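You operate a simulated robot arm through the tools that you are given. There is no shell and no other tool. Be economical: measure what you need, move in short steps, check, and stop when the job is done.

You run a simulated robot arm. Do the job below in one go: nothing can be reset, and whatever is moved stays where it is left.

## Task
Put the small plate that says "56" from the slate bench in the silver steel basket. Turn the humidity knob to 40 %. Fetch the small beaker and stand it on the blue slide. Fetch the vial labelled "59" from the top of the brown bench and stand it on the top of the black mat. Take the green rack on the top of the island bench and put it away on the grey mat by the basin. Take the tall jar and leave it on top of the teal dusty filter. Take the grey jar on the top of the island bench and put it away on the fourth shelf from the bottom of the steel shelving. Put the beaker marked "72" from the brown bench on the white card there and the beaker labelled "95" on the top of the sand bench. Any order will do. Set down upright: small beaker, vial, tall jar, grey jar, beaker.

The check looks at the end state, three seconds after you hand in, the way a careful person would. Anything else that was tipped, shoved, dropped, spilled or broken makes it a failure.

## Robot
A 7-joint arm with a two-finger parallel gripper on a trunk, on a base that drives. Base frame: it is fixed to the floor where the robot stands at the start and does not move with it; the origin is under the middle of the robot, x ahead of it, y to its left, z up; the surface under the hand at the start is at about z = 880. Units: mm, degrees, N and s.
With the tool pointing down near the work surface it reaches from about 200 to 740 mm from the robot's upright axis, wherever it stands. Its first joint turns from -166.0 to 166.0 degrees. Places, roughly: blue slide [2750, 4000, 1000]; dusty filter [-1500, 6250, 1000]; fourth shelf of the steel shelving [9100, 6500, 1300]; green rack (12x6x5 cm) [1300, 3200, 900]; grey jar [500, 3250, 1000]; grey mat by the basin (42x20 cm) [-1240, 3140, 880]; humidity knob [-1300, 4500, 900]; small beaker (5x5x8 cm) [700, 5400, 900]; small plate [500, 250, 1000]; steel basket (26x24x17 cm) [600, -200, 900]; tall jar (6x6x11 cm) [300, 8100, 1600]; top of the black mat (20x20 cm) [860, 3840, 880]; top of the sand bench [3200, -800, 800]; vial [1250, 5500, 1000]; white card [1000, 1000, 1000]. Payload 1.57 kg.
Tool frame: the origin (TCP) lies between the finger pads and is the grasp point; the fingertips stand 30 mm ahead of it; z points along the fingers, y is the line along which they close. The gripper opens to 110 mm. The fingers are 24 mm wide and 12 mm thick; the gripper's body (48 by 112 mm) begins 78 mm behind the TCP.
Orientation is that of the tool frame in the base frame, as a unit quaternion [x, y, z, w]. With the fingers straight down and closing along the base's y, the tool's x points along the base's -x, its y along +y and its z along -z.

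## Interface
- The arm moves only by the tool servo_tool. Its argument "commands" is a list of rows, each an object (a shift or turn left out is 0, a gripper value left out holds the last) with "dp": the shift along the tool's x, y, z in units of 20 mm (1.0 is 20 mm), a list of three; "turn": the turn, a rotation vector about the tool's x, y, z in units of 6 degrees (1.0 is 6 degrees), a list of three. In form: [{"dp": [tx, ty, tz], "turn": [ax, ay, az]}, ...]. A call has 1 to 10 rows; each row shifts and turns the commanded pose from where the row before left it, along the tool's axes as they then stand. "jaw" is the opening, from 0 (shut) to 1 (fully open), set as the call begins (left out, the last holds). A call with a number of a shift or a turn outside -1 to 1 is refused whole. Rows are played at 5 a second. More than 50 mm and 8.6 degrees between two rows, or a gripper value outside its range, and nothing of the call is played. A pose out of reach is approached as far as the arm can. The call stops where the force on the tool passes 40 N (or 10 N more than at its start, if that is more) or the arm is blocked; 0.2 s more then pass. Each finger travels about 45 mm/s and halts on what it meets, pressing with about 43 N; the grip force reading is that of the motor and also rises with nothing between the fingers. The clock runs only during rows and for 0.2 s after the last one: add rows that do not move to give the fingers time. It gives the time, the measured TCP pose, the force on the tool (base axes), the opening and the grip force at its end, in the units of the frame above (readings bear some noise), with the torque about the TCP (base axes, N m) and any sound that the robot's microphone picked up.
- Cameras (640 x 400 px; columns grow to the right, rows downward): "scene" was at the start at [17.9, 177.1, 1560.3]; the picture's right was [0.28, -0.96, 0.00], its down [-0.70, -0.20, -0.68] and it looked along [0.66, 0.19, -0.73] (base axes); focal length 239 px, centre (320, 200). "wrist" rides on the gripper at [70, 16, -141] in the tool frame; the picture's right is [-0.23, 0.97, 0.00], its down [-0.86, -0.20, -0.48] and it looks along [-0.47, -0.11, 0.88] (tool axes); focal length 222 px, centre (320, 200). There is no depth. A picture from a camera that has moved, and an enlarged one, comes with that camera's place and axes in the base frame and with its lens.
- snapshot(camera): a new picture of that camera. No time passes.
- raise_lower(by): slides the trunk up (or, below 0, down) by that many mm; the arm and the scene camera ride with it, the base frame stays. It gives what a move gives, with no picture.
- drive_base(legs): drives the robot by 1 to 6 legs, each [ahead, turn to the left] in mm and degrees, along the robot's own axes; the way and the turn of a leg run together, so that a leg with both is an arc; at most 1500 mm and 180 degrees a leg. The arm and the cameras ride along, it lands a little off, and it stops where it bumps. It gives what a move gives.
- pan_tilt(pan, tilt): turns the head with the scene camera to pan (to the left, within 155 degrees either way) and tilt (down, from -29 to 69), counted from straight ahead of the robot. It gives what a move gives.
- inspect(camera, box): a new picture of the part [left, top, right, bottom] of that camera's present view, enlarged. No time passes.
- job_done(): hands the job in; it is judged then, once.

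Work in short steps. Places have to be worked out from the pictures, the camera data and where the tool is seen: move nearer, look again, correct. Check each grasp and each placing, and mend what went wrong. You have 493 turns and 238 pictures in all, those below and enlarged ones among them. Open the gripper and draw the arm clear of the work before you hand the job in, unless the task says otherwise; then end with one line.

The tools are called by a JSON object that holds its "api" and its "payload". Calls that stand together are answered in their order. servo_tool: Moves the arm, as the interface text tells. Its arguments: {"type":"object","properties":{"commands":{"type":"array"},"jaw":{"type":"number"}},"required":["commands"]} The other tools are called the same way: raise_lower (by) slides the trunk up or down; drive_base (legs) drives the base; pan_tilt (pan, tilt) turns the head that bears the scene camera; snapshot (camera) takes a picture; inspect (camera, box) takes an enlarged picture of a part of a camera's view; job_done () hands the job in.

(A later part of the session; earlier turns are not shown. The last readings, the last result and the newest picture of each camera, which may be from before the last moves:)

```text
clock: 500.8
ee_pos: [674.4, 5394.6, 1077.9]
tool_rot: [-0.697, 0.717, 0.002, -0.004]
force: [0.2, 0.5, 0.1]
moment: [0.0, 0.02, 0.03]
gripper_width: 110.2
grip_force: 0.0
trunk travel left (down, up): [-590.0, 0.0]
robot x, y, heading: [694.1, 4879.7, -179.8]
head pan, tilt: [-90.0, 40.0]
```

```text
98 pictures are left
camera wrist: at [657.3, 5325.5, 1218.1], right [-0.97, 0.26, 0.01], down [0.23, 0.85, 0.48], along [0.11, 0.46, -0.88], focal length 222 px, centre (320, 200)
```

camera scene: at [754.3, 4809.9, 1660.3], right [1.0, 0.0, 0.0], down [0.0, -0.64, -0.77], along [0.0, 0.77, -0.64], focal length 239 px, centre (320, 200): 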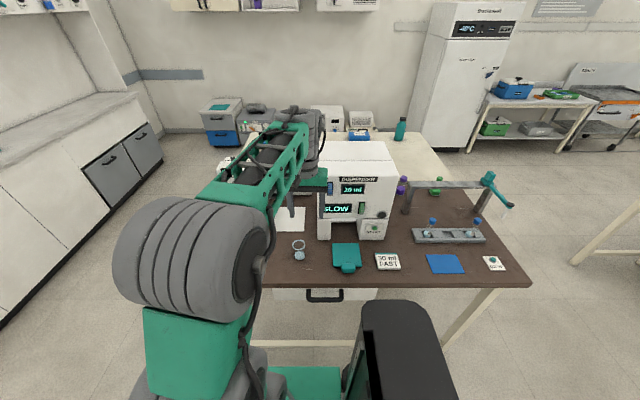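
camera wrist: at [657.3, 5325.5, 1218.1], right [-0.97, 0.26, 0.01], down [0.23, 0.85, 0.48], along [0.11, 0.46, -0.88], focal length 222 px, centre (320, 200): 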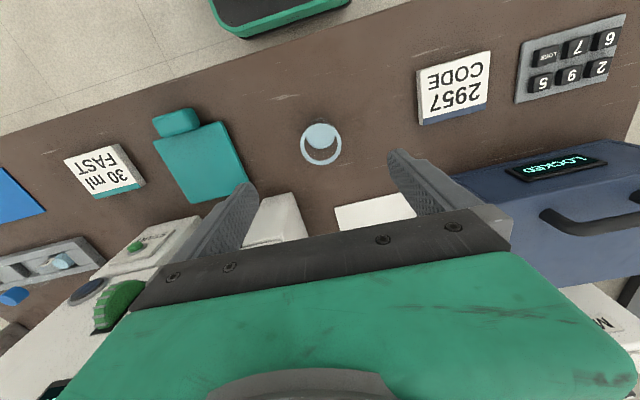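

Centred within 4 mm. I descend to z≈930 and close on the beaker.

{"api": "servo_tool", "payload": {"commands": [{"dp": [0.17, 0, 0.6]}, {"dp": [0, 0, 1]}, {"dp": [0, 0, 1]}, {"dp": [0, 0, 1]}, {"dp": [0, 0, 1]}, {"dp": [0, 0, 1]}, {"dp": [0, 0, 1]}, {"dp": [0, 0, 0.8]}, {}]}}

{"api": "servo_tool", "payload": {"commands": [{}, {}, {}, {}, {}, {}], "jaw": 0}}

{"api": "servo_tool", "payload": {"commands": [{"dp": [0, 0, -0.3]}, {"dp": [0, 0, -0.6]}, {"dp": [0, 0, -1]}, {"dp": [0, 0, -1]}, {"dp": [0, 0, -1]}, {"dp": [0, 0, -1]}, {"dp": [0, 0, -1]}, {"dp": [0, 0, -1]}, {"dp": [0, 0, -1]}, {"dp": [0, 0, -1]}]}}

{"api": "inspect", "payload": {"camera": "wrist", "box": [200, 90, 440, 245]}}

```text
clock: 502.8
ee_pos: [673.6, 5389.8, 931.2]
tool_rot: [-0.697, 0.718, 0.003, -0.004]
force: [-0.3, -0.3, -1.2]
moment: [0.03, -0.01, 0.01]
gripper_width: 110.3
grip_force: 0.1
trunk travel left (down, up): [-590.0, 0.0]
robot x, y, heading: [690.3, 4879.7, -180.0]
head pan, tilt: [-90.0, 40.0]
```

```text
clock: 504.2
ee_pos: [673.6, 5389.8, 931.6]
tool_rot: [-0.697, 0.717, 0.002, -0.003]
force: [0.1, -1.0, 0.5]
moment: [-0.01, -0.03, 0.05]
gripper_width: 40.9
grip_force: 31.8
trunk travel left (down, up): [-590.0, 0.0]
robot x, y, heading: [692.7, 4878.1, -179.6]
head pan, tilt: [-90.0, 40.0]
```

```text
clock: 506.4
ee_pos: [673.1, 5391.7, 1108.9]
tool_rot: [-0.697, 0.717, 0.003, -0.003]
force: [-0.3, 0.4, -0.4]
moment: [-0.02, 0.0, -0.02]
gripper_width: 40.7
grip_force: 43.2
trunk travel left (down, up): [-590.0, 0.0]
robot x, y, heading: [692.1, 4879.4, -180.0]
head pan, tilt: [-90.0, 40.0]
```

```text
2.58 times, centred on (320, 168) of wrist
camera zoom: at [657.4, 5322.7, 1249.0], right [-0.97, 0.26, 0.01], down [0.23, 0.85, 0.48], along [0.11, 0.46, -0.88], focal length 573 px, centre (320, 284)
```

zoom: 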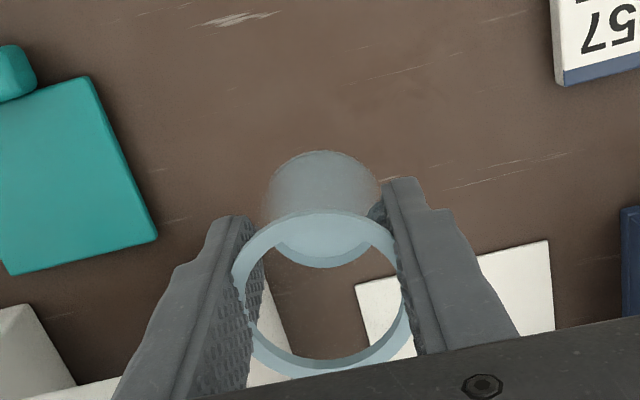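

Small beaker held (40.7 mm). I retract, reverse east along the aisle, and look for the blue slide.

{"api": "servo_tool", "payload": {"commands": [{"dp": [0.4, 0, -0.5]}, {"dp": [0.9, 0, -0.8]}, {"dp": [0.9, 0, -0.8]}, {"dp": [0.9, 0, -0.8]}, {"dp": [0.9, 0, -0.8]}, {"dp": [0.9, 0, -0.6]}, {"dp": [0.5, 0, -0.3]}]}}

{"api": "drive_base", "payload": {"legs": [[-1000, 0]]}}

{"api": "pan_tilt", "payload": {"pan": 150, "tilt": 25}}

{"api": "snapshot", "payload": {"camera": "scene"}}

```text
clock: 508.0
ee_pos: [672.4, 5281.4, 1200.6]
tool_rot: [-0.696, 0.718, 0.002, -0.003]
force: [-0.5, 1.1, -0.8]
moment: [0.01, 0.0, 0.03]
gripper_width: 40.5
grip_force: 42.9
trunk travel left (down, up): [-590.0, 0.0]
robot x, y, heading: [695.3, 4878.9, -179.6]
head pan, tilt: [-90.0, 40.0]
```

```text
clock: 513.2
ee_pos: [1681.9, 5292.2, 1199.6]
tool_rot: [-0.703, 0.711, 0.002, -0.003]
force: [0.3, 0.7, -0.7]
moment: [0.01, -0.01, -0.06]
gripper_width: 40.3
grip_force: 42.7
trunk travel left (down, up): [-590.0, 0.0]
robot x, y, heading: [1708.5, 4889.7, -179.2]
head pan, tilt: [-90.0, 40.0]
```

```text
clock: 516.6
ee_pos: [1682.4, 5292.6, 1200.0]
tool_rot: [-0.703, 0.711, 0.003, -0.004]
force: [0.4, 0.4, -0.2]
moment: [0.02, 0.0, -0.03]
gripper_width: 40.5
grip_force: 43.2
trunk travel left (down, up): [-590.0, 0.0]
robot x, y, heading: [1716.9, 4886.4, -179.0]
head pan, tilt: [150.0, 25.0]
```

```text
96 pictures are left
camera scene: at [1854.2, 4691.2, 1683.6], right [-0.48, -0.87, 0.0], down [-0.37, 0.2, -0.91], along [0.79, -0.44, -0.42], focal length 239 px, centre (320, 200)
```

scene: 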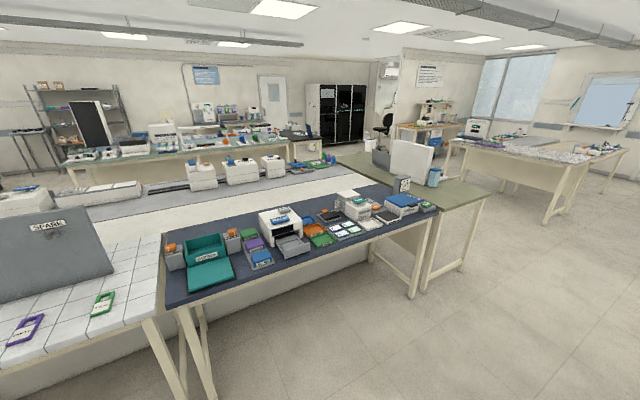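

{"api": "inspect", "payload": {"camera": "scene", "box": [240, 185, 450, 290]}}

{"api": "inspect", "payload": {"camera": "scene", "box": [20, 70, 160, 170]}}

```text
3.05 times, centred on (345, 238) of scene
camera zoom: at [1854.2, 4691.2, 1683.6], right [-0.48, -0.87, 0.0], down [-0.37, 0.2, -0.91], along [0.79, -0.44, -0.42], focal length 728 px, centre (244, 86)
```

zoom: 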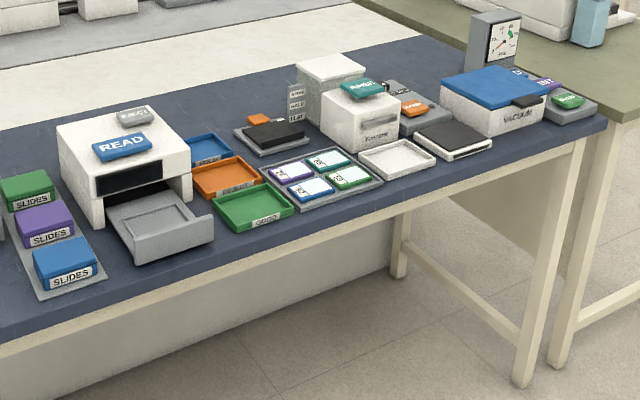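

```text
4.00 times, centred on (90, 120) of scene
camera zoom: at [1854.2, 4691.2, 1683.6], right [-0.48, -0.87, 0.0], down [-0.37, 0.2, -0.91], along [0.79, -0.44, -0.42], focal length 956 px, centre (1240, 520)
```

zoom: 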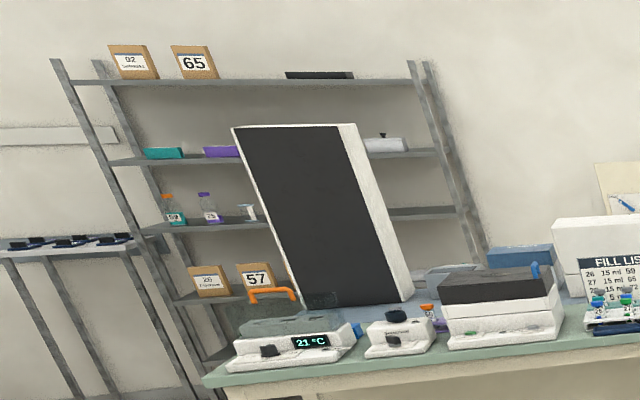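

The slides lie in a tray; the blue one is at about (2853, 3986), with the bench edge at x≈2740. I drive to stand west of it with the arm pointing east.

{"api": "drive_base", "payload": {"legs": [[0, -58.3], [-1071, 0], [0, -32.7]]}}

{"api": "pan_tilt", "payload": {"pan": -75, "tilt": 45}}

{"api": "snapshot", "payload": {"camera": "scene"}}

{"api": "snapshot", "payload": {"camera": "wrist"}}

```text
clock: 526.3
ee_pos: [2685.1, 3996.4, 1199.7]
tool_rot: [0.024, 1.0, 0.004, -0.001]
force: [-1.4, 0.3, -0.8]
moment: [0.0, -0.01, 0.01]
gripper_width: 40.0
grip_force: 43.1
trunk travel left (down, up): [-590.0, 0.0]
robot x, y, heading: [2285.2, 3981.2, 89.0]
head pan, tilt: [150.0, 25.0]
```

```text
clock: 529.5
ee_pos: [2685.2, 3996.6, 1200.9]
tool_rot: [0.024, 1.0, 0.004, 0.001]
force: [-0.3, -0.2, -0.6]
moment: [0.02, -0.01, 0.0]
gripper_width: 40.3
grip_force: 43.0
trunk travel left (down, up): [-590.0, 0.0]
robot x, y, heading: [2282.7, 3983.0, 89.1]
head pan, tilt: [-75.0, 45.0]
```

```text
93 pictures are left
camera scene: at [2206.6, 3946.2, 1653.0], right [0.24, -0.97, 0.0], down [-0.69, -0.17, -0.71], along [0.69, 0.17, -0.71], focal length 239 px, centre (320, 200)
```

scene: 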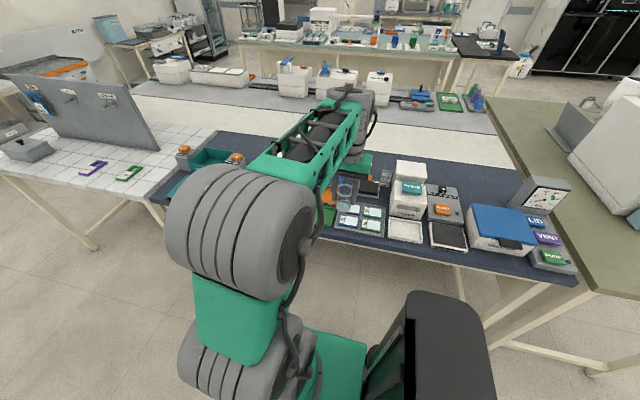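

```text
92 pictures are left
camera wrist: at [2617.3, 4015.2, 1340.5], right [0.27, 0.96, 0.01], down [0.85, -0.24, 0.48], along [0.46, -0.12, -0.88], focal length 222 px, centre (320, 200)
```

wrist: 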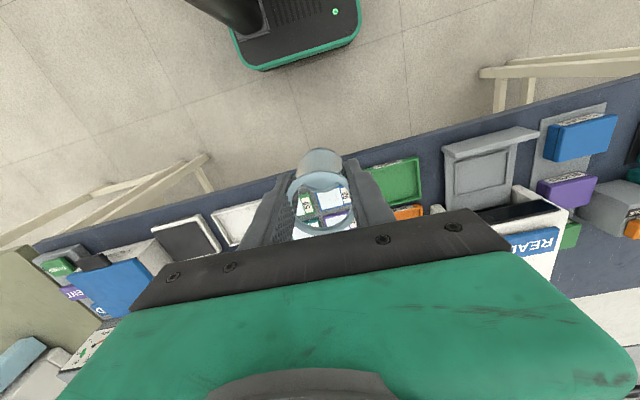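

{"api": "inspect", "payload": {"camera": "scene", "box": [315, 170, 435, 245]}}

{"api": "inspect", "payload": {"camera": "wrist", "box": [210, 140, 440, 250]}}

```text
5.33 times, centred on (375, 208) of scene
camera zoom: at [2206.6, 3946.2, 1653.0], right [0.24, -0.97, 0.0], down [-0.69, -0.17, -0.71], along [0.69, 0.17, -0.71], focal length 1275 px, centre (27, 160)
```

zoom: 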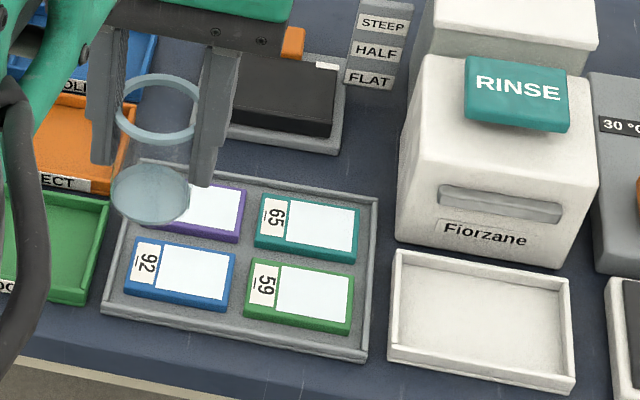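

```text
2.78 times, centred on (325, 195) of wrist
camera zoom: at [2617.3, 4015.2, 1340.5], right [0.27, 0.96, 0.01], down [0.85, -0.24, 0.48], along [0.46, -0.12, -0.88], focal length 618 px, centre (306, 214)
```

zoom: 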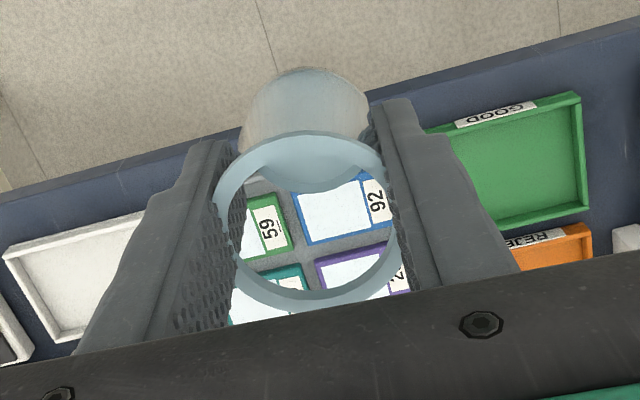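

The blue slide ("92") is centred at about (2856, 3983). I move over it and lower to z≈1010.

{"api": "servo_tool", "payload": {"commands": [{"dp": [-0.6, 0, 0]}, {"dp": [-0.9, -0.03, 0]}, {"dp": [-0.9, -0.03, 0]}, {"dp": [-0.9, -0.03, 0.3]}, {"dp": [-0.9, -0.03, 0.7]}, {"dp": [-0.9, -0.03, 0.9]}, {"dp": [-0.9, -0.03, 0.9]}, {"dp": [-0.9, -0.03, 0.9]}, {"dp": [-0.9, -0.03, 0.9]}, {"dp": [-0.77, -0.02, 0.9]}]}}

{"api": "servo_tool", "payload": {"commands": [{"dp": [0, 0, 1]}, {"dp": [0, 0, 1]}, {"dp": [0, 0, 1]}, {"dp": [0, 0, 1]}, {}]}}

{"api": "inspect", "payload": {"camera": "wrist", "box": [200, 50, 440, 245]}}

{"api": "inspect", "payload": {"camera": "scene", "box": [315, 150, 435, 245]}}

```text
clock: 531.7
ee_pos: [2857.5, 3983.8, 1089.8]
tool_rot: [0.023, 1.0, 0.005, 0.0]
force: [0.3, -0.7, -0.5]
moment: [0.01, 0.03, -0.02]
gripper_width: 40.3
grip_force: 43.2
trunk travel left (down, up): [-590.0, 0.0]
robot x, y, heading: [2281.4, 3984.7, 88.9]
head pan, tilt: [-75.0, 45.0]
```

```text
clock: 532.9
ee_pos: [2855.6, 3984.5, 1010.1]
tool_rot: [0.024, 1.0, 0.005, -0.001]
force: [-0.1, 0.1, -0.3]
moment: [-0.02, 0.0, -0.03]
gripper_width: 39.9
grip_force: 42.6
trunk travel left (down, up): [-590.0, 0.0]
robot x, y, heading: [2282.7, 3989.2, 89.2]
head pan, tilt: [-75.0, 45.0]
```

```text
2.05 times, centred on (320, 148) of wrist
camera zoom: at [2787.7, 4003.3, 1150.8], right [0.27, 0.96, 0.01], down [0.85, -0.24, 0.48], along [0.46, -0.12, -0.88], focal length 456 px, centre (320, 308)
```

zoom: 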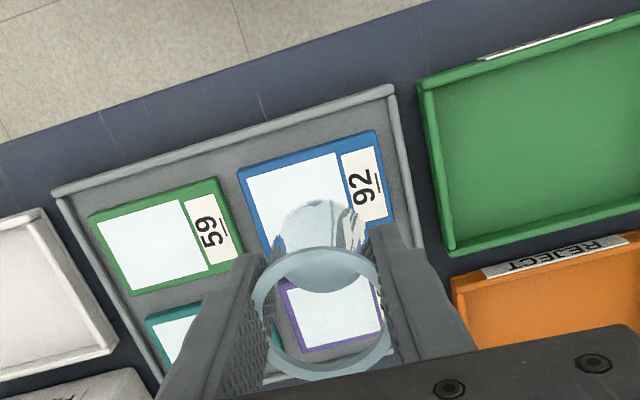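

```text
4.21 times, centred on (375, 198) of scene
camera zoom: at [2206.7, 3946.2, 1653.0], right [0.24, -0.97, 0.0], down [-0.69, -0.17, -0.71], along [0.69, 0.17, -0.71], focal length 1006 px, centre (88, 210)
```

zoom: 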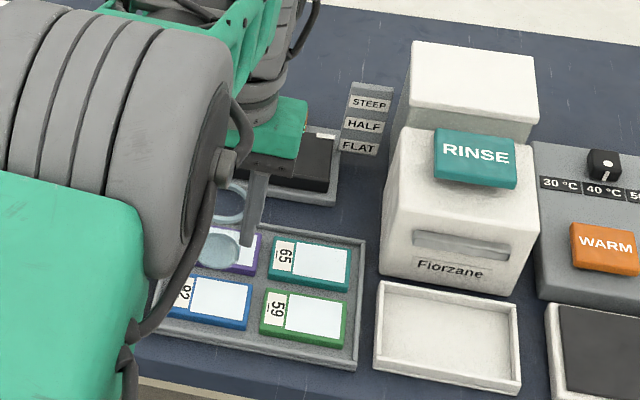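

Slide centre (2854, 3985) and beaker base agree. I lower gently to contact (expected near z≈944).

{"api": "servo_tool", "payload": {"commands": [{"dp": [0, 0, 0.7]}, {"dp": [0, 0, 0.9]}, {"dp": [0, 0, 0.7]}, {"dp": [0, 0, 0.3]}, {"dp": [0, 0, 0.1]}, {}]}}

{"api": "servo_tool", "payload": {"commands": [{"dp": [0, 0, 0.1]}, {"dp": [0, 0, 0.1]}, {}]}}

{"api": "servo_tool", "payload": {"commands": [{"dp": [0, 0, 0.08]}, {"dp": [0, 0, 0.08]}, {}]}}

```text
clock: 534.3
ee_pos: [2855.2, 3986.8, 956.5]
tool_rot: [0.023, 1.0, 0.005, 0.0]
force: [0.3, 0.1, -0.4]
moment: [0.0, 0.02, 0.01]
gripper_width: 40.2
grip_force: 43.2
trunk travel left (down, up): [-590.0, 0.0]
robot x, y, heading: [2283.2, 3982.2, 89.2]
head pan, tilt: [-75.0, 45.0]
```

```text
clock: 535.1
ee_pos: [2857.1, 3987.4, 954.6]
tool_rot: [0.024, 1.0, 0.004, 0.002]
force: [-0.8, 1.4, 16.4]
moment: [0.0, 0.13, 0.01]
gripper_width: 40.2
grip_force: 43.1
trunk travel left (down, up): [-590.0, 0.0]
robot x, y, heading: [2281.9, 3980.3, 88.9]
head pan, tilt: [-75.0, 45.0]
```

```text
clock: 535.9
ee_pos: [2856.6, 3985.3, 952.3]
tool_rot: [0.023, 1.0, 0.004, 0.003]
force: [3.9, 0.9, 29.9]
moment: [-0.02, -0.27, -0.01]
gripper_width: 40.3
grip_force: 43.3
trunk travel left (down, up): [-590.0, 0.0]
robot x, y, heading: [2276.8, 3985.5, 89.0]
head pan, tilt: [-75.0, 45.0]
```

Contact (slide top ≈ z 903). I ease up 2 mm, open part-way, and look.

{"api": "servo_tool", "payload": {"commands": [{"dp": [0, 0, -0.1]}, {}, {}, {}], "jaw": 0.65}}

{"api": "servo_tool", "payload": {"commands": [{"dp": [0, 0, -0.5]}, {"dp": [0, 0, -1]}, {"dp": [0, 0, -1]}, {"dp": [0, 0, -1]}, {"dp": [0, 0, -1]}, {"dp": [0, 0, -1]}, {"dp": [0, 0, -1]}, {"dp": [0, 0, -1]}]}}

{"api": "inspect", "payload": {"camera": "wrist", "box": [200, 50, 440, 245]}}

```text
clock: 536.9
ee_pos: [2856.3, 3986.6, 951.0]
tool_rot: [0.024, 1.0, 0.004, 0.0]
force: [0.0, -0.1, -0.1]
moment: [0.02, -0.03, -0.02]
gripper_width: 71.7
grip_force: 0.0
trunk travel left (down, up): [-590.0, 0.0]
robot x, y, heading: [2282.1, 3984.9, 89.1]
head pan, tilt: [-75.0, 45.0]
```

```text
clock: 538.7
ee_pos: [2855.9, 3984.7, 1099.7]
tool_rot: [0.025, 1.0, 0.005, -0.001]
force: [0.7, 0.1, -1.5]
moment: [0.03, -0.01, 0.03]
gripper_width: 71.4
grip_force: 0.0
trunk travel left (down, up): [-590.0, 0.0]
robot x, y, heading: [2279.7, 3982.4, 89.1]
head pan, tilt: [-75.0, 45.0]
```

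```text
2.05 times, centred on (320, 148) of wrist
camera zoom: at [2787.8, 4003.6, 1241.2], right [0.27, 0.96, 0.01], down [0.85, -0.24, 0.47], along [0.46, -0.12, -0.88], focal length 456 px, centre (320, 308)
```

zoom: 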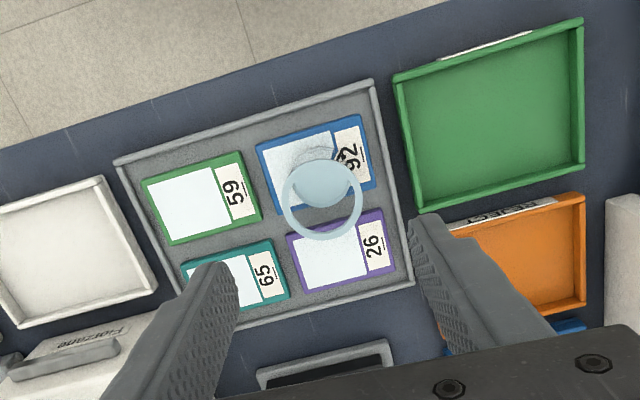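

{"api": "servo_tool", "payload": {"commands": [{"dp": [0.5, 0, -0.5]}, {"dp": [1, 0, -0.6]}, {"dp": [1, 0, -0.6]}, {"dp": [1, 0, -0.6]}, {"dp": [1, 0, -0.6]}, {"dp": [1, 0, -0.6]}, {"dp": [1, 0, 0]}, {"dp": [1, 0, 0]}]}}

{"api": "inspect", "payload": {"camera": "scene", "box": [315, 190, 395, 245]}}

{"api": "inspect", "payload": {"camera": "wrist", "box": [260, 140, 420, 240]}}

```text
clock: 540.5
ee_pos: [2706.0, 3989.8, 1170.7]
tool_rot: [0.024, 1.0, 0.004, -0.001]
force: [0.0, 0.2, 0.3]
moment: [0.02, 0.0, 0.02]
gripper_width: 71.9
grip_force: 0.1
trunk travel left (down, up): [-590.0, 0.0]
robot x, y, heading: [2282.5, 3986.6, 88.7]
head pan, tilt: [-75.0, 45.0]
```

```text
7.27 times, centred on (355, 218) of scene
camera zoom: at [2206.1, 3946.2, 1653.0], right [0.24, -0.97, 0.0], down [-0.69, -0.17, -0.71], along [0.69, 0.17, -0.71], focal length 1738 px, centre (66, 73)
```

zoom: 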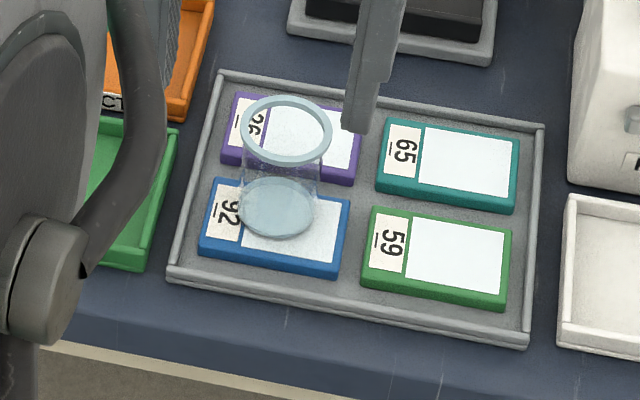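

```text
4.00 times, centred on (340, 190) of wrist
camera zoom: at [2638.4, 4008.9, 1311.2], right [0.27, 0.96, 0.01], down [0.85, -0.24, 0.47], along [0.46, -0.12, -0.88], focal length 888 px, centre (240, 240)
```

zoom: 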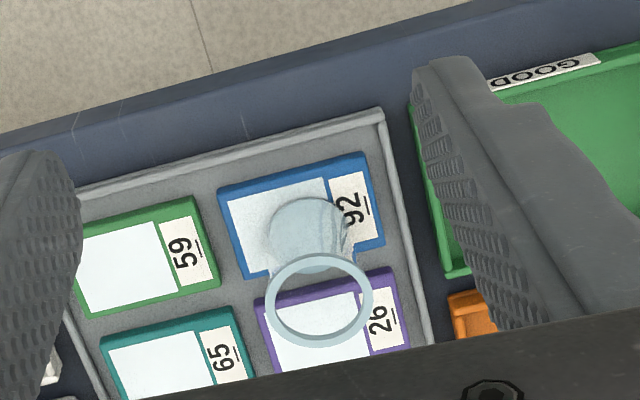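

The small beaker stands on the blue slide. Next is the grey jar: I drive round the north of the island to its west side, with the arm facing east.

{"api": "drive_base", "payload": {"legs": [[470, 0], [0, 91], [1220, 0], [1220, 0], [0, -90], [-600, 0]]}}

{"api": "pan_tilt", "payload": {"pan": -110, "tilt": 35}}

{"api": "snapshot", "payload": {"camera": "scene"}}

```text
clock: 565.3
ee_pos: [342.3, 3845.1, 1170.2]
tool_rot: [-0.002, 1.0, 0.005, 0.0]
force: [0.7, -0.5, 0.0]
moment: [0.01, -0.01, -0.01]
gripper_width: 71.5
grip_force: 0.1
trunk travel left (down, up): [-590.0, 0.0]
robot x, y, heading: [-81.6, 3819.5, 91.8]
head pan, tilt: [-75.0, 45.0]
```

```text
clock: 566.3
ee_pos: [342.8, 3846.2, 1170.5]
tool_rot: [-0.001, 1.0, 0.004, -0.001]
force: [-0.7, -0.3, -0.7]
moment: [0.0, 0.05, 0.0]
gripper_width: 71.4
grip_force: 0.0
trunk travel left (down, up): [-590.0, 0.0]
robot x, y, heading: [-84.1, 3819.8, 92.0]
head pan, tilt: [-110.0, 35.0]
```

```text
84 pictures are left
camera scene: at [-149.1, 3725.4, 1667.8], right [-0.31, -0.95, 0.0], down [-0.55, 0.18, -0.82], along [0.78, -0.25, -0.57], focal length 239 px, centre (320, 200)
```

scene: 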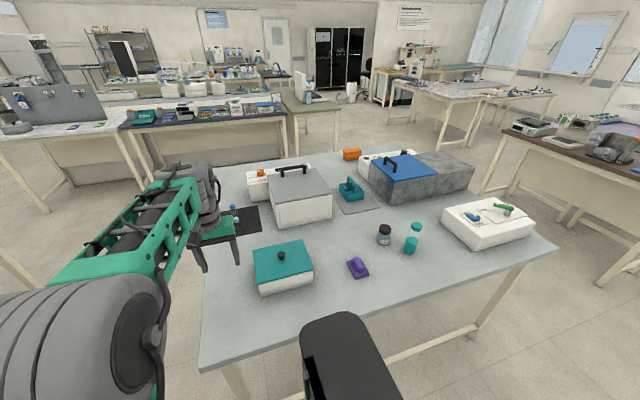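

The grey jar is at about (509, 3200). I reverse ~610 mm to come level with it.

{"api": "drive_base", "payload": {"legs": [[-605, 0]]}}

{"api": "snapshot", "payload": {"camera": "wrist"}}

```text
clock: 569.7
ee_pos: [362.3, 3241.0, 1170.0]
tool_rot: [-0.001, 1.0, 0.004, -0.001]
force: [-0.3, -0.9, -0.5]
moment: [0.0, -0.04, 0.0]
gripper_width: 71.5
grip_force: 0.1
trunk travel left (down, up): [-590.0, 0.0]
robot x, y, heading: [-63.5, 3213.7, 91.9]
head pan, tilt: [-110.0, 35.0]
```

```text
83 pictures are left
camera wrist: at [293.9, 3255.1, 1311.2], right [0.22, 0.97, 0.01], down [0.86, -0.2, 0.47], along [0.46, -0.1, -0.88], focal length 222 px, centre (320, 200)
```

wrist: 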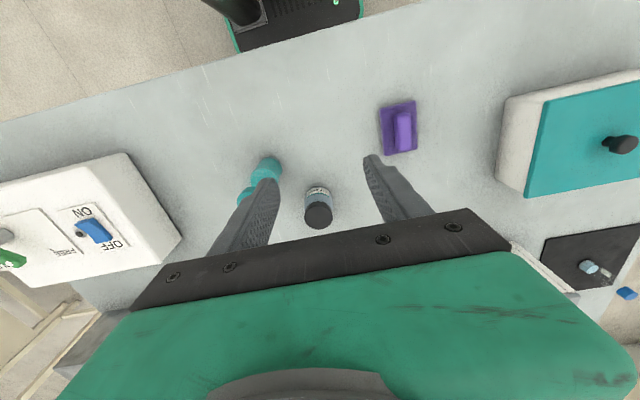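

Jar ≈(508, 3203), ~50 mm wide. I move above it and lower to z≈1070 for a check.

{"api": "servo_tool", "payload": {"commands": [{"dp": [-0.9, -0.24, 0]}, {"dp": [-0.9, -0.24, 0]}, {"dp": [-0.9, -0.24, 0]}, {"dp": [-0.9, -0.24, 0]}, {"dp": [-0.9, -0.24, 0.8]}, {"dp": [-0.9, -0.24, 1]}, {"dp": [-0.9, -0.24, 1]}, {"dp": [-0.95, -0.22, 1]}, {"dp": [0, 0, 1]}, {}], "jaw": 0.85}}

{"api": "snapshot", "payload": {"camera": "wrist"}}

```text
clock: 571.9
ee_pos: [507.0, 3203.5, 1074.3]
tool_rot: [0.0, 1.0, 0.004, 0.0]
force: [0.2, 0.7, 0.2]
moment: [-0.03, 0.0, -0.01]
gripper_width: 93.5
grip_force: 0.0
trunk travel left (down, up): [-590.0, 0.0]
robot x, y, heading: [-61.0, 3212.3, 91.8]
head pan, tilt: [-110.0, 35.0]
```

```text
82 pictures are left
camera wrist: at [439.1, 3218.9, 1214.5], right [0.22, 0.97, 0.01], down [0.86, -0.2, 0.47], along [0.46, -0.1, -0.88], focal length 222 px, centre (320, 200)
```

wrist: 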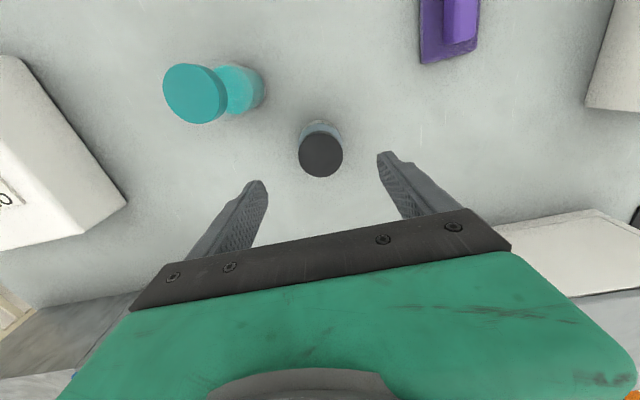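

Triangulated jar: (522, 3202), lid top z≈940. For the shelf I need a slanted grip, so I yaw 15° away from the teal bottle and pitch the hand to 45° above the jar.

{"api": "servo_tool", "payload": {"commands": [{"turn": [0, 0, 0.9]}, {"turn": [0, 0, 0.9]}, {"turn": [0, 0, 0.7]}, {"turn": [0, -1, 0]}, {"turn": [0, -1, 0]}, {"turn": [0, -1, 0]}, {"turn": [0, -1, 0]}, {"turn": [0, -1, 0]}, {"turn": [0, -1, 0]}, {"turn": [0, -1, 0]}]}}

{"api": "servo_tool", "payload": {"commands": [{"turn": [0, -0.5, 0]}, {"dp": [-0.53, 0.12, 0.53]}, {"dp": [0.7, 0, 0.7]}, {"dp": [0.7, 0, 0.7]}, {}]}}

{"api": "snapshot", "payload": {"camera": "wrist"}}

```text
clock: 574.1
ee_pos: [508.6, 3203.4, 1074.8]
tool_rot: [0.122, 0.926, -0.042, 0.355]
force: [0.5, 0.1, -0.3]
moment: [0.0, -0.02, 0.03]
gripper_width: 93.7
grip_force: 0.0
trunk travel left (down, up): [-590.0, 0.0]
robot x, y, heading: [-61.5, 3212.6, 91.9]
head pan, tilt: [-110.0, 35.0]
```

```text
clock: 575.3
ee_pos: [524.0, 3203.4, 1035.3]
tool_rot: [0.121, 0.917, -0.046, 0.378]
force: [-0.5, -0.4, 0.1]
moment: [0.01, 0.0, 0.0]
gripper_width: 93.7
grip_force: 0.1
trunk travel left (down, up): [-590.0, 0.0]
robot x, y, heading: [-60.6, 3212.1, 92.0]
head pan, tilt: [-110.0, 35.0]
```

```text
81 pictures are left
camera wrist: at [384.0, 3256.9, 1085.6], right [0.41, 0.9, 0.17], down [0.21, -0.27, 0.94], along [0.89, -0.35, -0.3], focal length 222 px, centre (320, 200)
```

wrist: 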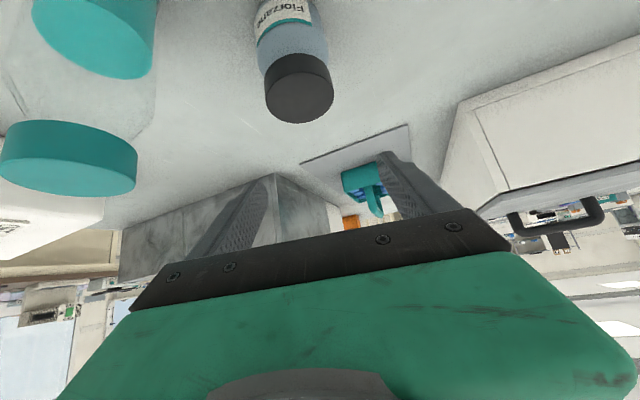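

The jar is at (524, 3201), centred. I descend vertically to z≈914 and close.

{"api": "servo_tool", "payload": {"commands": [{"dp": [0.7, -0.1, 0.7]}, {"dp": [0.7, 0, 0.7]}, {"dp": [0.7, 0, 0.7]}, {"dp": [0.7, 0, 0.7]}, {"dp": [0.7, 0, 0.7]}, {"dp": [0.7, 0, 0.7]}, {}]}}

{"api": "snapshot", "payload": {"camera": "wrist"}}

```text
clock: 576.9
ee_pos: [522.4, 3202.2, 916.6]
tool_rot: [0.121, 0.916, -0.046, 0.379]
force: [0.5, 0.3, 0.7]
moment: [0.0, 0.01, 0.0]
gripper_width: 93.4
grip_force: 0.0
trunk travel left (down, up): [-590.0, 0.0]
robot x, y, heading: [-60.2, 3213.0, 92.1]
head pan, tilt: [-110.0, 35.0]
```

```text
80 pictures are left
camera wrist: at [382.9, 3254.9, 966.5], right [0.41, 0.9, 0.17], down [0.21, -0.27, 0.94], along [0.89, -0.35, -0.3], focal length 222 px, centre (320, 200)
```

wrist: 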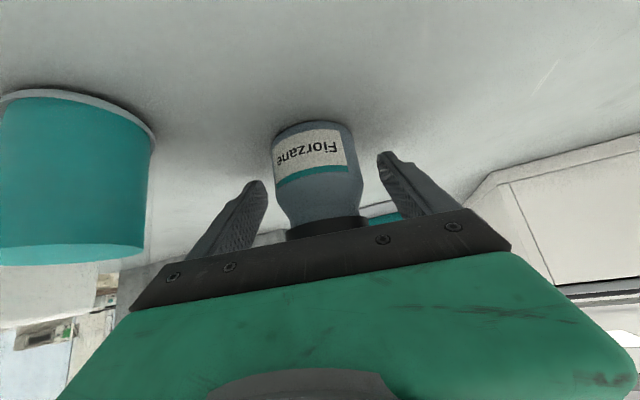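

Jar is between the fingers. I close and lift straight up.

{"api": "servo_tool", "payload": {"commands": [{}, {}, {}, {}, {}], "jaw": 0}}

{"api": "servo_tool", "payload": {"commands": [{"dp": [-0.3, 0, -0.3]}, {"dp": [-0.5, 0, -0.5]}, {"dp": [-0.7, 0, -0.7]}, {"dp": [-0.7, 0, -0.7]}, {"dp": [-0.7, 0, -0.7]}, {"dp": [-0.7, 0, -0.7]}, {"dp": [-0.7, 0, -0.7]}, {"dp": [-0.7, 0, -0.7]}, {"dp": [-0.7, 0, -0.7]}, {"dp": [-0.7, 0, -0.7]}]}}

{"api": "snapshot", "payload": {"camera": "wrist"}}

```text
clock: 578.1
ee_pos: [521.8, 3200.9, 916.0]
tool_rot: [0.121, 0.916, -0.046, 0.379]
force: [-0.1, -0.2, 1.0]
moment: [-0.02, -0.03, -0.02]
gripper_width: 58.3
grip_force: 41.1
trunk travel left (down, up): [-590.0, 0.0]
robot x, y, heading: [-62.5, 3210.3, 92.0]
head pan, tilt: [-110.0, 35.0]
```

```text
clock: 580.3
ee_pos: [521.7, 3200.4, 1097.7]
tool_rot: [0.121, 0.917, -0.046, 0.377]
force: [-0.1, -0.1, 0.0]
moment: [-0.03, -0.02, 0.02]
gripper_width: 58.3
grip_force: 43.0
trunk travel left (down, up): [-590.0, 0.0]
robot x, y, heading: [-62.2, 3210.0, 91.6]
head pan, tilt: [-110.0, 35.0]
```

```text
79 pictures are left
camera wrist: at [382.4, 3253.8, 1147.3], right [0.41, 0.9, 0.17], down [0.21, -0.27, 0.94], along [0.89, -0.35, -0.3], focal length 222 px, centre (320, 200)
```

wrist: 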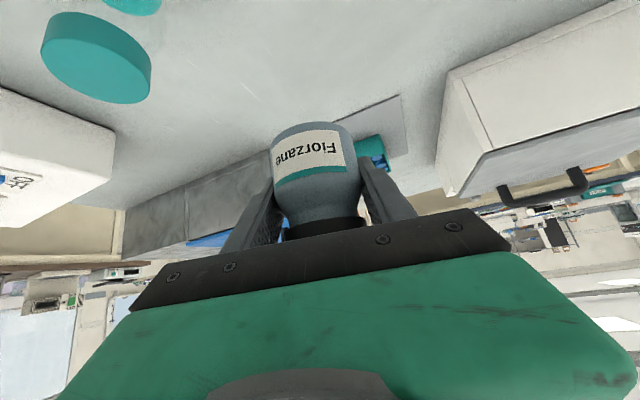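

Held (58.3 mm), base 36 mm below the TCP. I retract the arm and start the drive around to the north-east.

{"api": "servo_tool", "payload": {"commands": [{"dp": [0.1, -0.1, -0.5]}, {"dp": [0.16, -0.19, -0.87]}, {"dp": [0.16, -0.19, -0.87]}, {"dp": [0.16, -0.19, -0.87]}, {"dp": [0.16, -0.19, -0.87]}, {"dp": [0.16, -0.19, -0.87]}, {"dp": [0.16, -0.19, -0.87]}, {"dp": [0.16, -0.19, -0.87]}]}}

{"api": "drive_base", "payload": {"legs": [[1290, 0], [0, -90.5], [1000, 0], [1000, 0], [0, 89.5]]}}

{"api": "pan_tilt", "payload": {"pan": -20, "tilt": 25}}

{"api": "snapshot", "payload": {"camera": "scene"}}

```text
clock: 582.1
ee_pos: [406.5, 3200.3, 1173.9]
tool_rot: [0.121, 0.916, -0.046, 0.379]
force: [-0.9, 0.8, -0.8]
moment: [-0.05, -0.02, 0.02]
gripper_width: 58.1
grip_force: 43.0
trunk travel left (down, up): [-590.0, 0.0]
robot x, y, heading: [-63.2, 3214.9, 91.9]
head pan, tilt: [-110.0, 35.0]
```

```text
clock: 605.8
ee_pos: [2346.1, 4614.0, 1172.5]
tool_rot: [0.108, 0.918, -0.04, 0.379]
force: [0.0, -0.2, -1.4]
moment: [0.02, -0.02, -0.02]
gripper_width: 58.1
grip_force: 43.4
trunk travel left (down, up): [-590.0, 0.0]
robot x, y, heading: [1875.9, 4611.4, 93.8]
head pan, tilt: [-110.0, 35.0]
```

```text
clock: 607.5
ee_pos: [2345.9, 4612.1, 1173.1]
tool_rot: [0.108, 0.918, -0.04, 0.379]
force: [0.4, 0.5, -0.5]
moment: [0.0, -0.02, 0.02]
gripper_width: 58.1
grip_force: 43.6
trunk travel left (down, up): [-590.0, 0.0]
robot x, y, heading: [1876.4, 4610.5, 93.8]
head pan, tilt: [-20.0, 25.0]
```

```text
78 pictures are left
camera scene: at [1753.9, 4629.9, 1683.6], right [0.96, -0.28, 0.0], down [-0.12, -0.41, -0.91], along [0.26, 0.87, -0.42], focal length 239 px, centre (320, 200)
```

scene: 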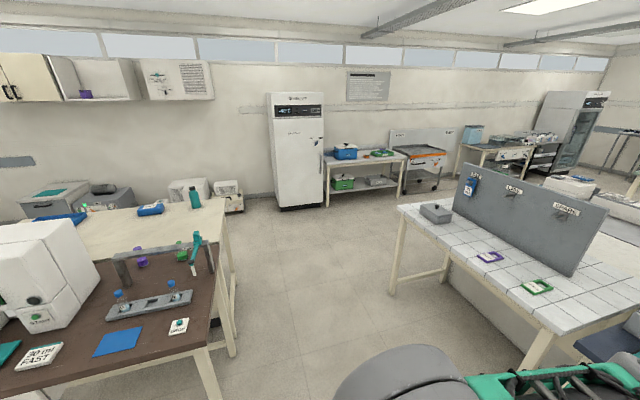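

The corridor north of the white bench (y 6004–7880) is open. I go north to y≈6900 and then east.

{"api": "drive_base", "payload": {"legs": [[1150, 0], [1150, 0], [0, -94], [1300, 0], [1300, 0]]}}

{"api": "pan_tilt", "payload": {"pan": 0, "tilt": 20}}

{"api": "snapshot", "payload": {"camera": "scene"}}

```text
clock: 617.2
ee_pos: [2221.3, 6581.2, 1171.6]
tool_rot: [0.109, 0.918, -0.04, 0.379]
force: [-0.3, -0.6, 0.4]
moment: [0.03, -0.01, 0.03]
gripper_width: 57.4
grip_force: 43.0
trunk travel left (down, up): [-590.0, 0.0]
robot x, y, heading: [1757.7, 6582.7, 102.8]
head pan, tilt: [-20.0, 25.0]
stopped in leg 2: the robot was blocked; the commanded pose is now the measured one
```

```text
clock: 618.1
ee_pos: [2222.4, 6583.5, 1170.9]
tool_rot: [0.109, 0.919, -0.04, 0.378]
force: [1.1, 0.3, 0.5]
moment: [0.0, 0.03, 0.0]
gripper_width: 57.6
grip_force: 42.8
trunk travel left (down, up): [-590.0, 0.0]
robot x, y, heading: [1756.5, 6585.7, 103.3]
head pan, tilt: [0.0, 20.0]
```

```text
77 pictures are left
camera scene: at [1600.2, 6580.5, 1691.7], right [0.97, 0.23, 0.0], down [0.08, -0.33, -0.94], along [-0.21, 0.92, -0.34], focal length 239 px, centre (320, 200)
```

scene: 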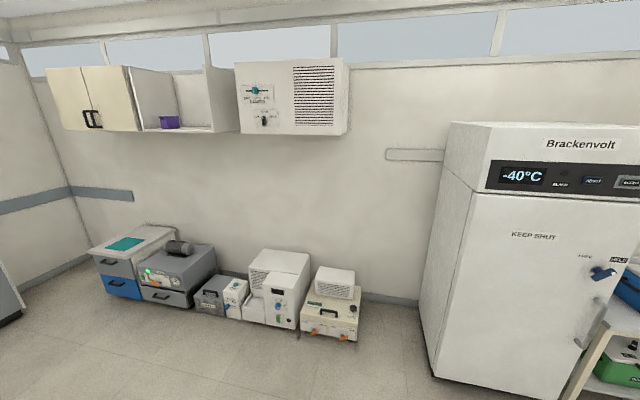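

The base was blocked. I look at the left side to see what it touches.

{"api": "pan_tilt", "payload": {"pan": 75, "tilt": 55}}

{"api": "snapshot", "payload": {"camera": "scene"}}

```text
clock: 619.5
ee_pos: [2222.5, 6584.0, 1172.2]
tool_rot: [0.107, 0.919, -0.039, 0.378]
force: [0.8, -0.1, -0.8]
moment: [0.03, 0.03, 0.0]
gripper_width: 57.8
grip_force: 43.6
trunk travel left (down, up): [-590.0, 0.0]
robot x, y, heading: [1755.5, 6583.9, 103.0]
head pan, tilt: [75.0, 55.0]
```

```text
76 pictures are left
camera scene: at [1549.2, 6492.2, 1639.6], right [0.03, 1.0, 0.0], down [0.82, -0.03, -0.57], along [-0.57, 0.02, -0.82], focal length 239 px, centre (320, 200)
```

scene: 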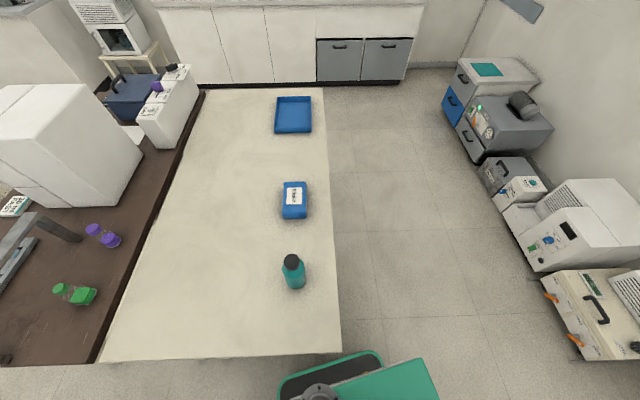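

The bench's NE leg touches the middle of my left side; items all stand. I back out along my heading, re-align further east, then go north again.

{"api": "drive_base", "payload": {"legs": [[-550, 0]]}}

```text
clock: 622.7
ee_pos: [2346.7, 6049.7, 1172.4]
tool_rot: [0.107, 0.919, -0.039, 0.378]
force: [-0.2, 0.3, -0.2]
moment: [0.03, -0.02, 0.03]
gripper_width: 57.4
grip_force: 42.7
trunk travel left (down, up): [-590.0, 0.0]
robot x, y, heading: [1880.3, 6047.6, 103.0]
head pan, tilt: [75.0, 55.0]
```

{"api": "drive_base", "payload": {"legs": [[0, -20], [880, 0], [0, -83], [1300, 0], [1300, 0]]}}

{"api": "pan_tilt", "payload": {"pan": 0, "tilt": 20}}

{"api": "snapshot", "payload": {"camera": "scene"}}

```text
clock: 644.2
ee_pos: [4477.6, 6435.3, 1171.5]
tool_rot: [0.786, 0.488, -0.32, 0.205]
force: [0.1, 0.2, -1.0]
moment: [0.03, 0.05, 0.0]
gripper_width: 56.9
grip_force: 42.7
trunk travel left (down, up): [-590.0, 0.0]
robot x, y, heading: [4580.6, 6889.2, 0.2]
head pan, tilt: [75.0, 55.0]
```

```text
clock: 645.6
ee_pos: [4479.4, 6434.1, 1173.4]
tool_rot: [0.786, 0.488, -0.32, 0.205]
force: [-0.4, -0.2, -1.0]
moment: [0.02, -0.02, -0.03]
gripper_width: 56.9
grip_force: 43.1
trunk travel left (down, up): [-590.0, 0.0]
robot x, y, heading: [4582.7, 6886.9, 0.2]
head pan, tilt: [0.0, 20.0]
```

```text
75 pictures are left
camera scene: at [4614.9, 7043.4, 1691.6], right [0.01, -1.0, 0.0], down [-0.34, 0.0, -0.94], along [0.94, 0.01, -0.34], focal length 239 px, centre (320, 200)
```

scene: 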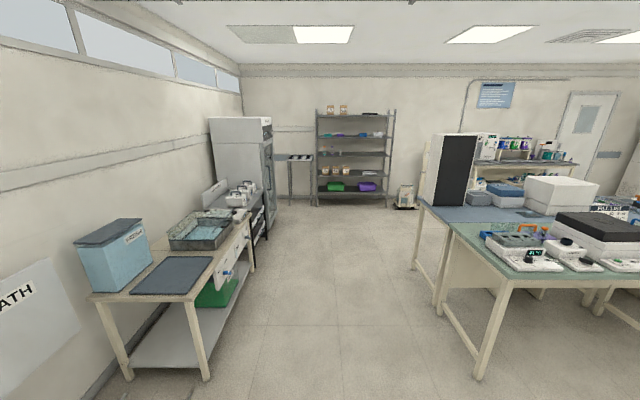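

{"api": "inspect", "payload": {"camera": "scene", "box": [300, 95, 410, 215]}}

```text
3.33 times, centred on (355, 155) of scene
camera zoom: at [4614.9, 7043.4, 1691.6], right [0.01, -1.0, 0.0], down [-0.34, 0.0, -0.94], along [0.94, 0.01, -0.34], focal length 797 px, centre (203, 350)
```

zoom: 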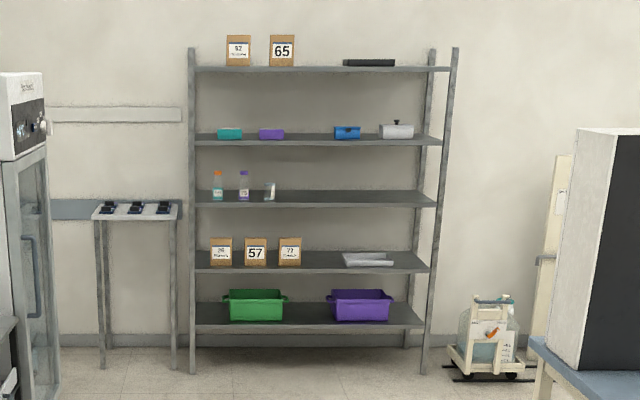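

The fourth shelf (z≈1272) has a 260 mm gap at y≈6498 between the purple and blue items; the shelf front is at x≈8890. I drive there and turn so the arm faces it.

{"api": "drive_base", "payload": {"legs": [[1250, 0], [1250, 0], [1220, 0], [0, 90], [-300, 0]]}}

{"api": "pan_tilt", "payload": {"pan": -75, "tilt": 15}}

{"api": "snapshot", "payload": {"camera": "scene"}}

{"api": "snapshot", "payload": {"camera": "wrist"}}

```text
clock: 669.0
ee_pos: [8735.0, 6386.7, 1173.0]
tool_rot: [0.246, 0.892, -0.096, 0.368]
force: [0.2, -0.2, -1.1]
moment: [0.01, -0.05, 0.02]
gripper_width: 57.1
grip_force: 43.4
trunk travel left (down, up): [-590.0, 0.0]
robot x, y, heading: [8291.2, 6524.7, 85.6]
head pan, tilt: [0.0, 20.0]
```

```text
clock: 670.5
ee_pos: [8736.4, 6387.5, 1172.8]
tool_rot: [0.246, 0.891, -0.097, 0.368]
force: [-0.5, -0.6, -0.4]
moment: [0.04, 0.01, -0.01]
gripper_width: 56.9
grip_force: 42.9
trunk travel left (down, up): [-590.0, 0.0]
robot x, y, heading: [8294.4, 6528.1, 85.6]
head pan, tilt: [-75.0, 15.0]
```

```text
73 pictures are left
camera scene: at [8225.4, 6494.8, 1699.8], right [0.19, -0.98, 0.0], down [-0.25, -0.05, -0.97], along [0.95, 0.18, -0.26], focal length 239 px, centre (320, 200)
```

scene: 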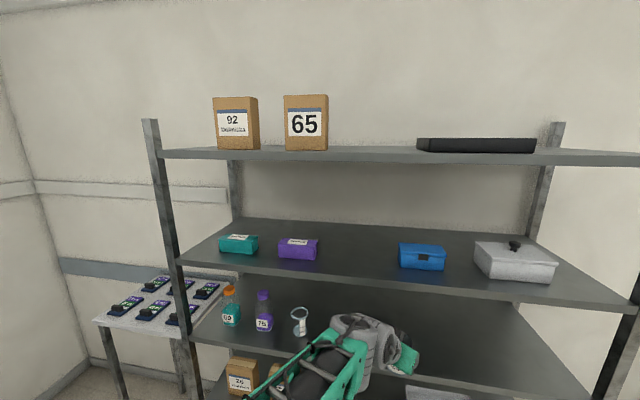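

```text
72 pictures are left
camera wrist: at [8615.4, 6476.5, 1222.9], right [0.64, 0.75, 0.17], down [0.13, -0.32, 0.94], along [0.76, -0.58, -0.3], focal length 222 px, centre (320, 200)
```

wrist: 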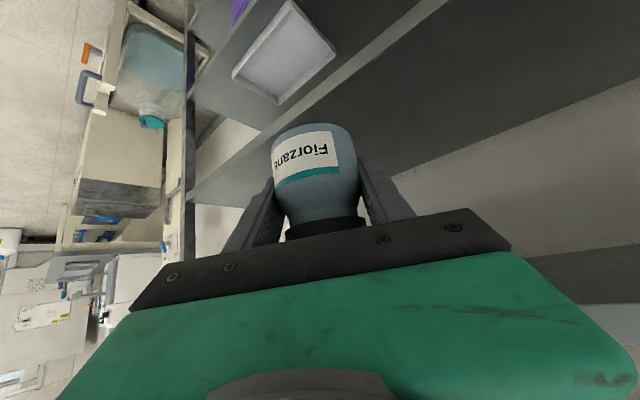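

Gap confirmed: y 6364–6640, front lip x≈8890, z≈1275. I raise the jar to z≈1350 first (still in front of the shelving).

{"api": "servo_tool", "payload": {"commands": [{"dp": [-0.4, 0, -0.4]}, {"dp": [-0.69, 0.01, -0.695]}, {"dp": [-0.69, 0.01, -0.695]}, {"dp": [-0.69, 0.01, -0.695]}, {"dp": [-0.69, 0.01, -0.695]}, {"dp": [-0.69, 0.01, -0.695]}, {"dp": [-0.69, 0.01, -0.695]}, {"dp": [-0.69, 0.01, -0.695]}, {"dp": [-0.69, 0.01, -0.695]}, {"dp": [-0.5, 0.01, -0.5]}]}}

{"api": "servo_tool", "payload": {"commands": [{"dp": [-0.2, 0.44, 0.2]}, {"dp": [-0.393, 0.881, 0.401]}, {"dp": [-0.393, 0.881, 0.401]}, {"dp": [-0.393, 0.881, 0.401]}, {"dp": [-0.393, 0.881, 0.401]}, {"dp": [-0.393, 0.881, 0.401]}]}}

{"api": "snapshot", "payload": {"camera": "scene"}}

{"api": "snapshot", "payload": {"camera": "wrist"}}

```text
clock: 672.7
ee_pos: [8736.6, 6387.6, 1352.6]
tool_rot: [0.246, 0.892, -0.097, 0.368]
force: [-0.3, 1.0, -0.3]
moment: [0.0, -0.01, 0.02]
gripper_width: 56.8
grip_force: 42.8
trunk travel left (down, up): [-590.0, 0.0]
robot x, y, heading: [8291.4, 6524.3, 86.0]
head pan, tilt: [-75.0, 15.0]
```

```text
clock: 674.1
ee_pos: [8840.2, 6439.2, 1353.8]
tool_rot: [0.247, 0.891, -0.098, 0.367]
force: [0.0, -0.5, -0.2]
moment: [0.01, 0.02, 0.03]
gripper_width: 56.8
grip_force: 43.3
trunk travel left (down, up): [-590.0, 0.0]
robot x, y, heading: [8290.9, 6525.1, 85.6]
head pan, tilt: [-75.0, 15.0]
```

```text
71 pictures are left
camera scene: at [8226.1, 6494.8, 1699.8], right [0.19, -0.98, 0.0], down [-0.25, -0.05, -0.97], along [0.95, 0.18, -0.26], focal length 239 px, centre (320, 200)
```

scene: 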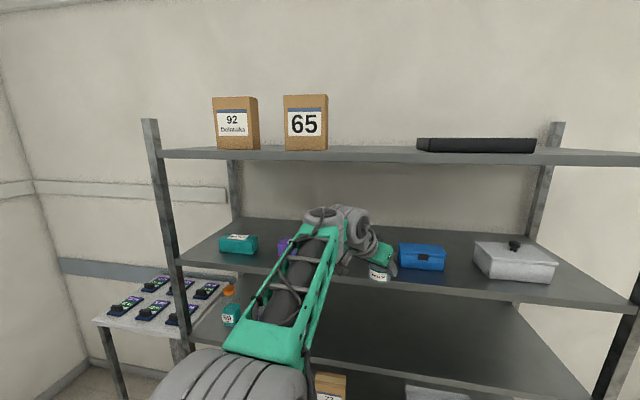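

```text
70 pictures are left
camera wrist: at [8721.0, 6528.9, 1403.8], right [0.64, 0.75, 0.17], down [0.13, -0.32, 0.94], along [0.76, -0.58, -0.3], focal length 222 px, centre (320, 200)
```

wrist: 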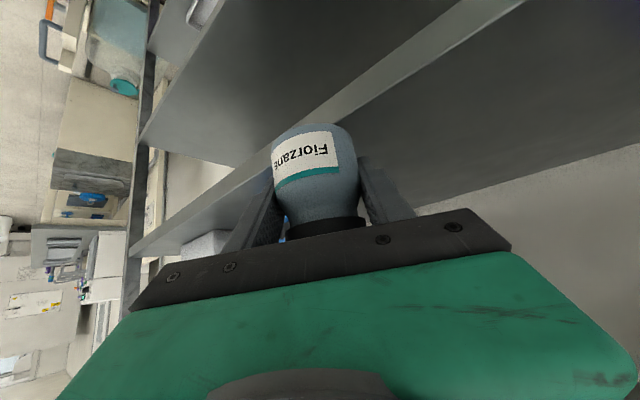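

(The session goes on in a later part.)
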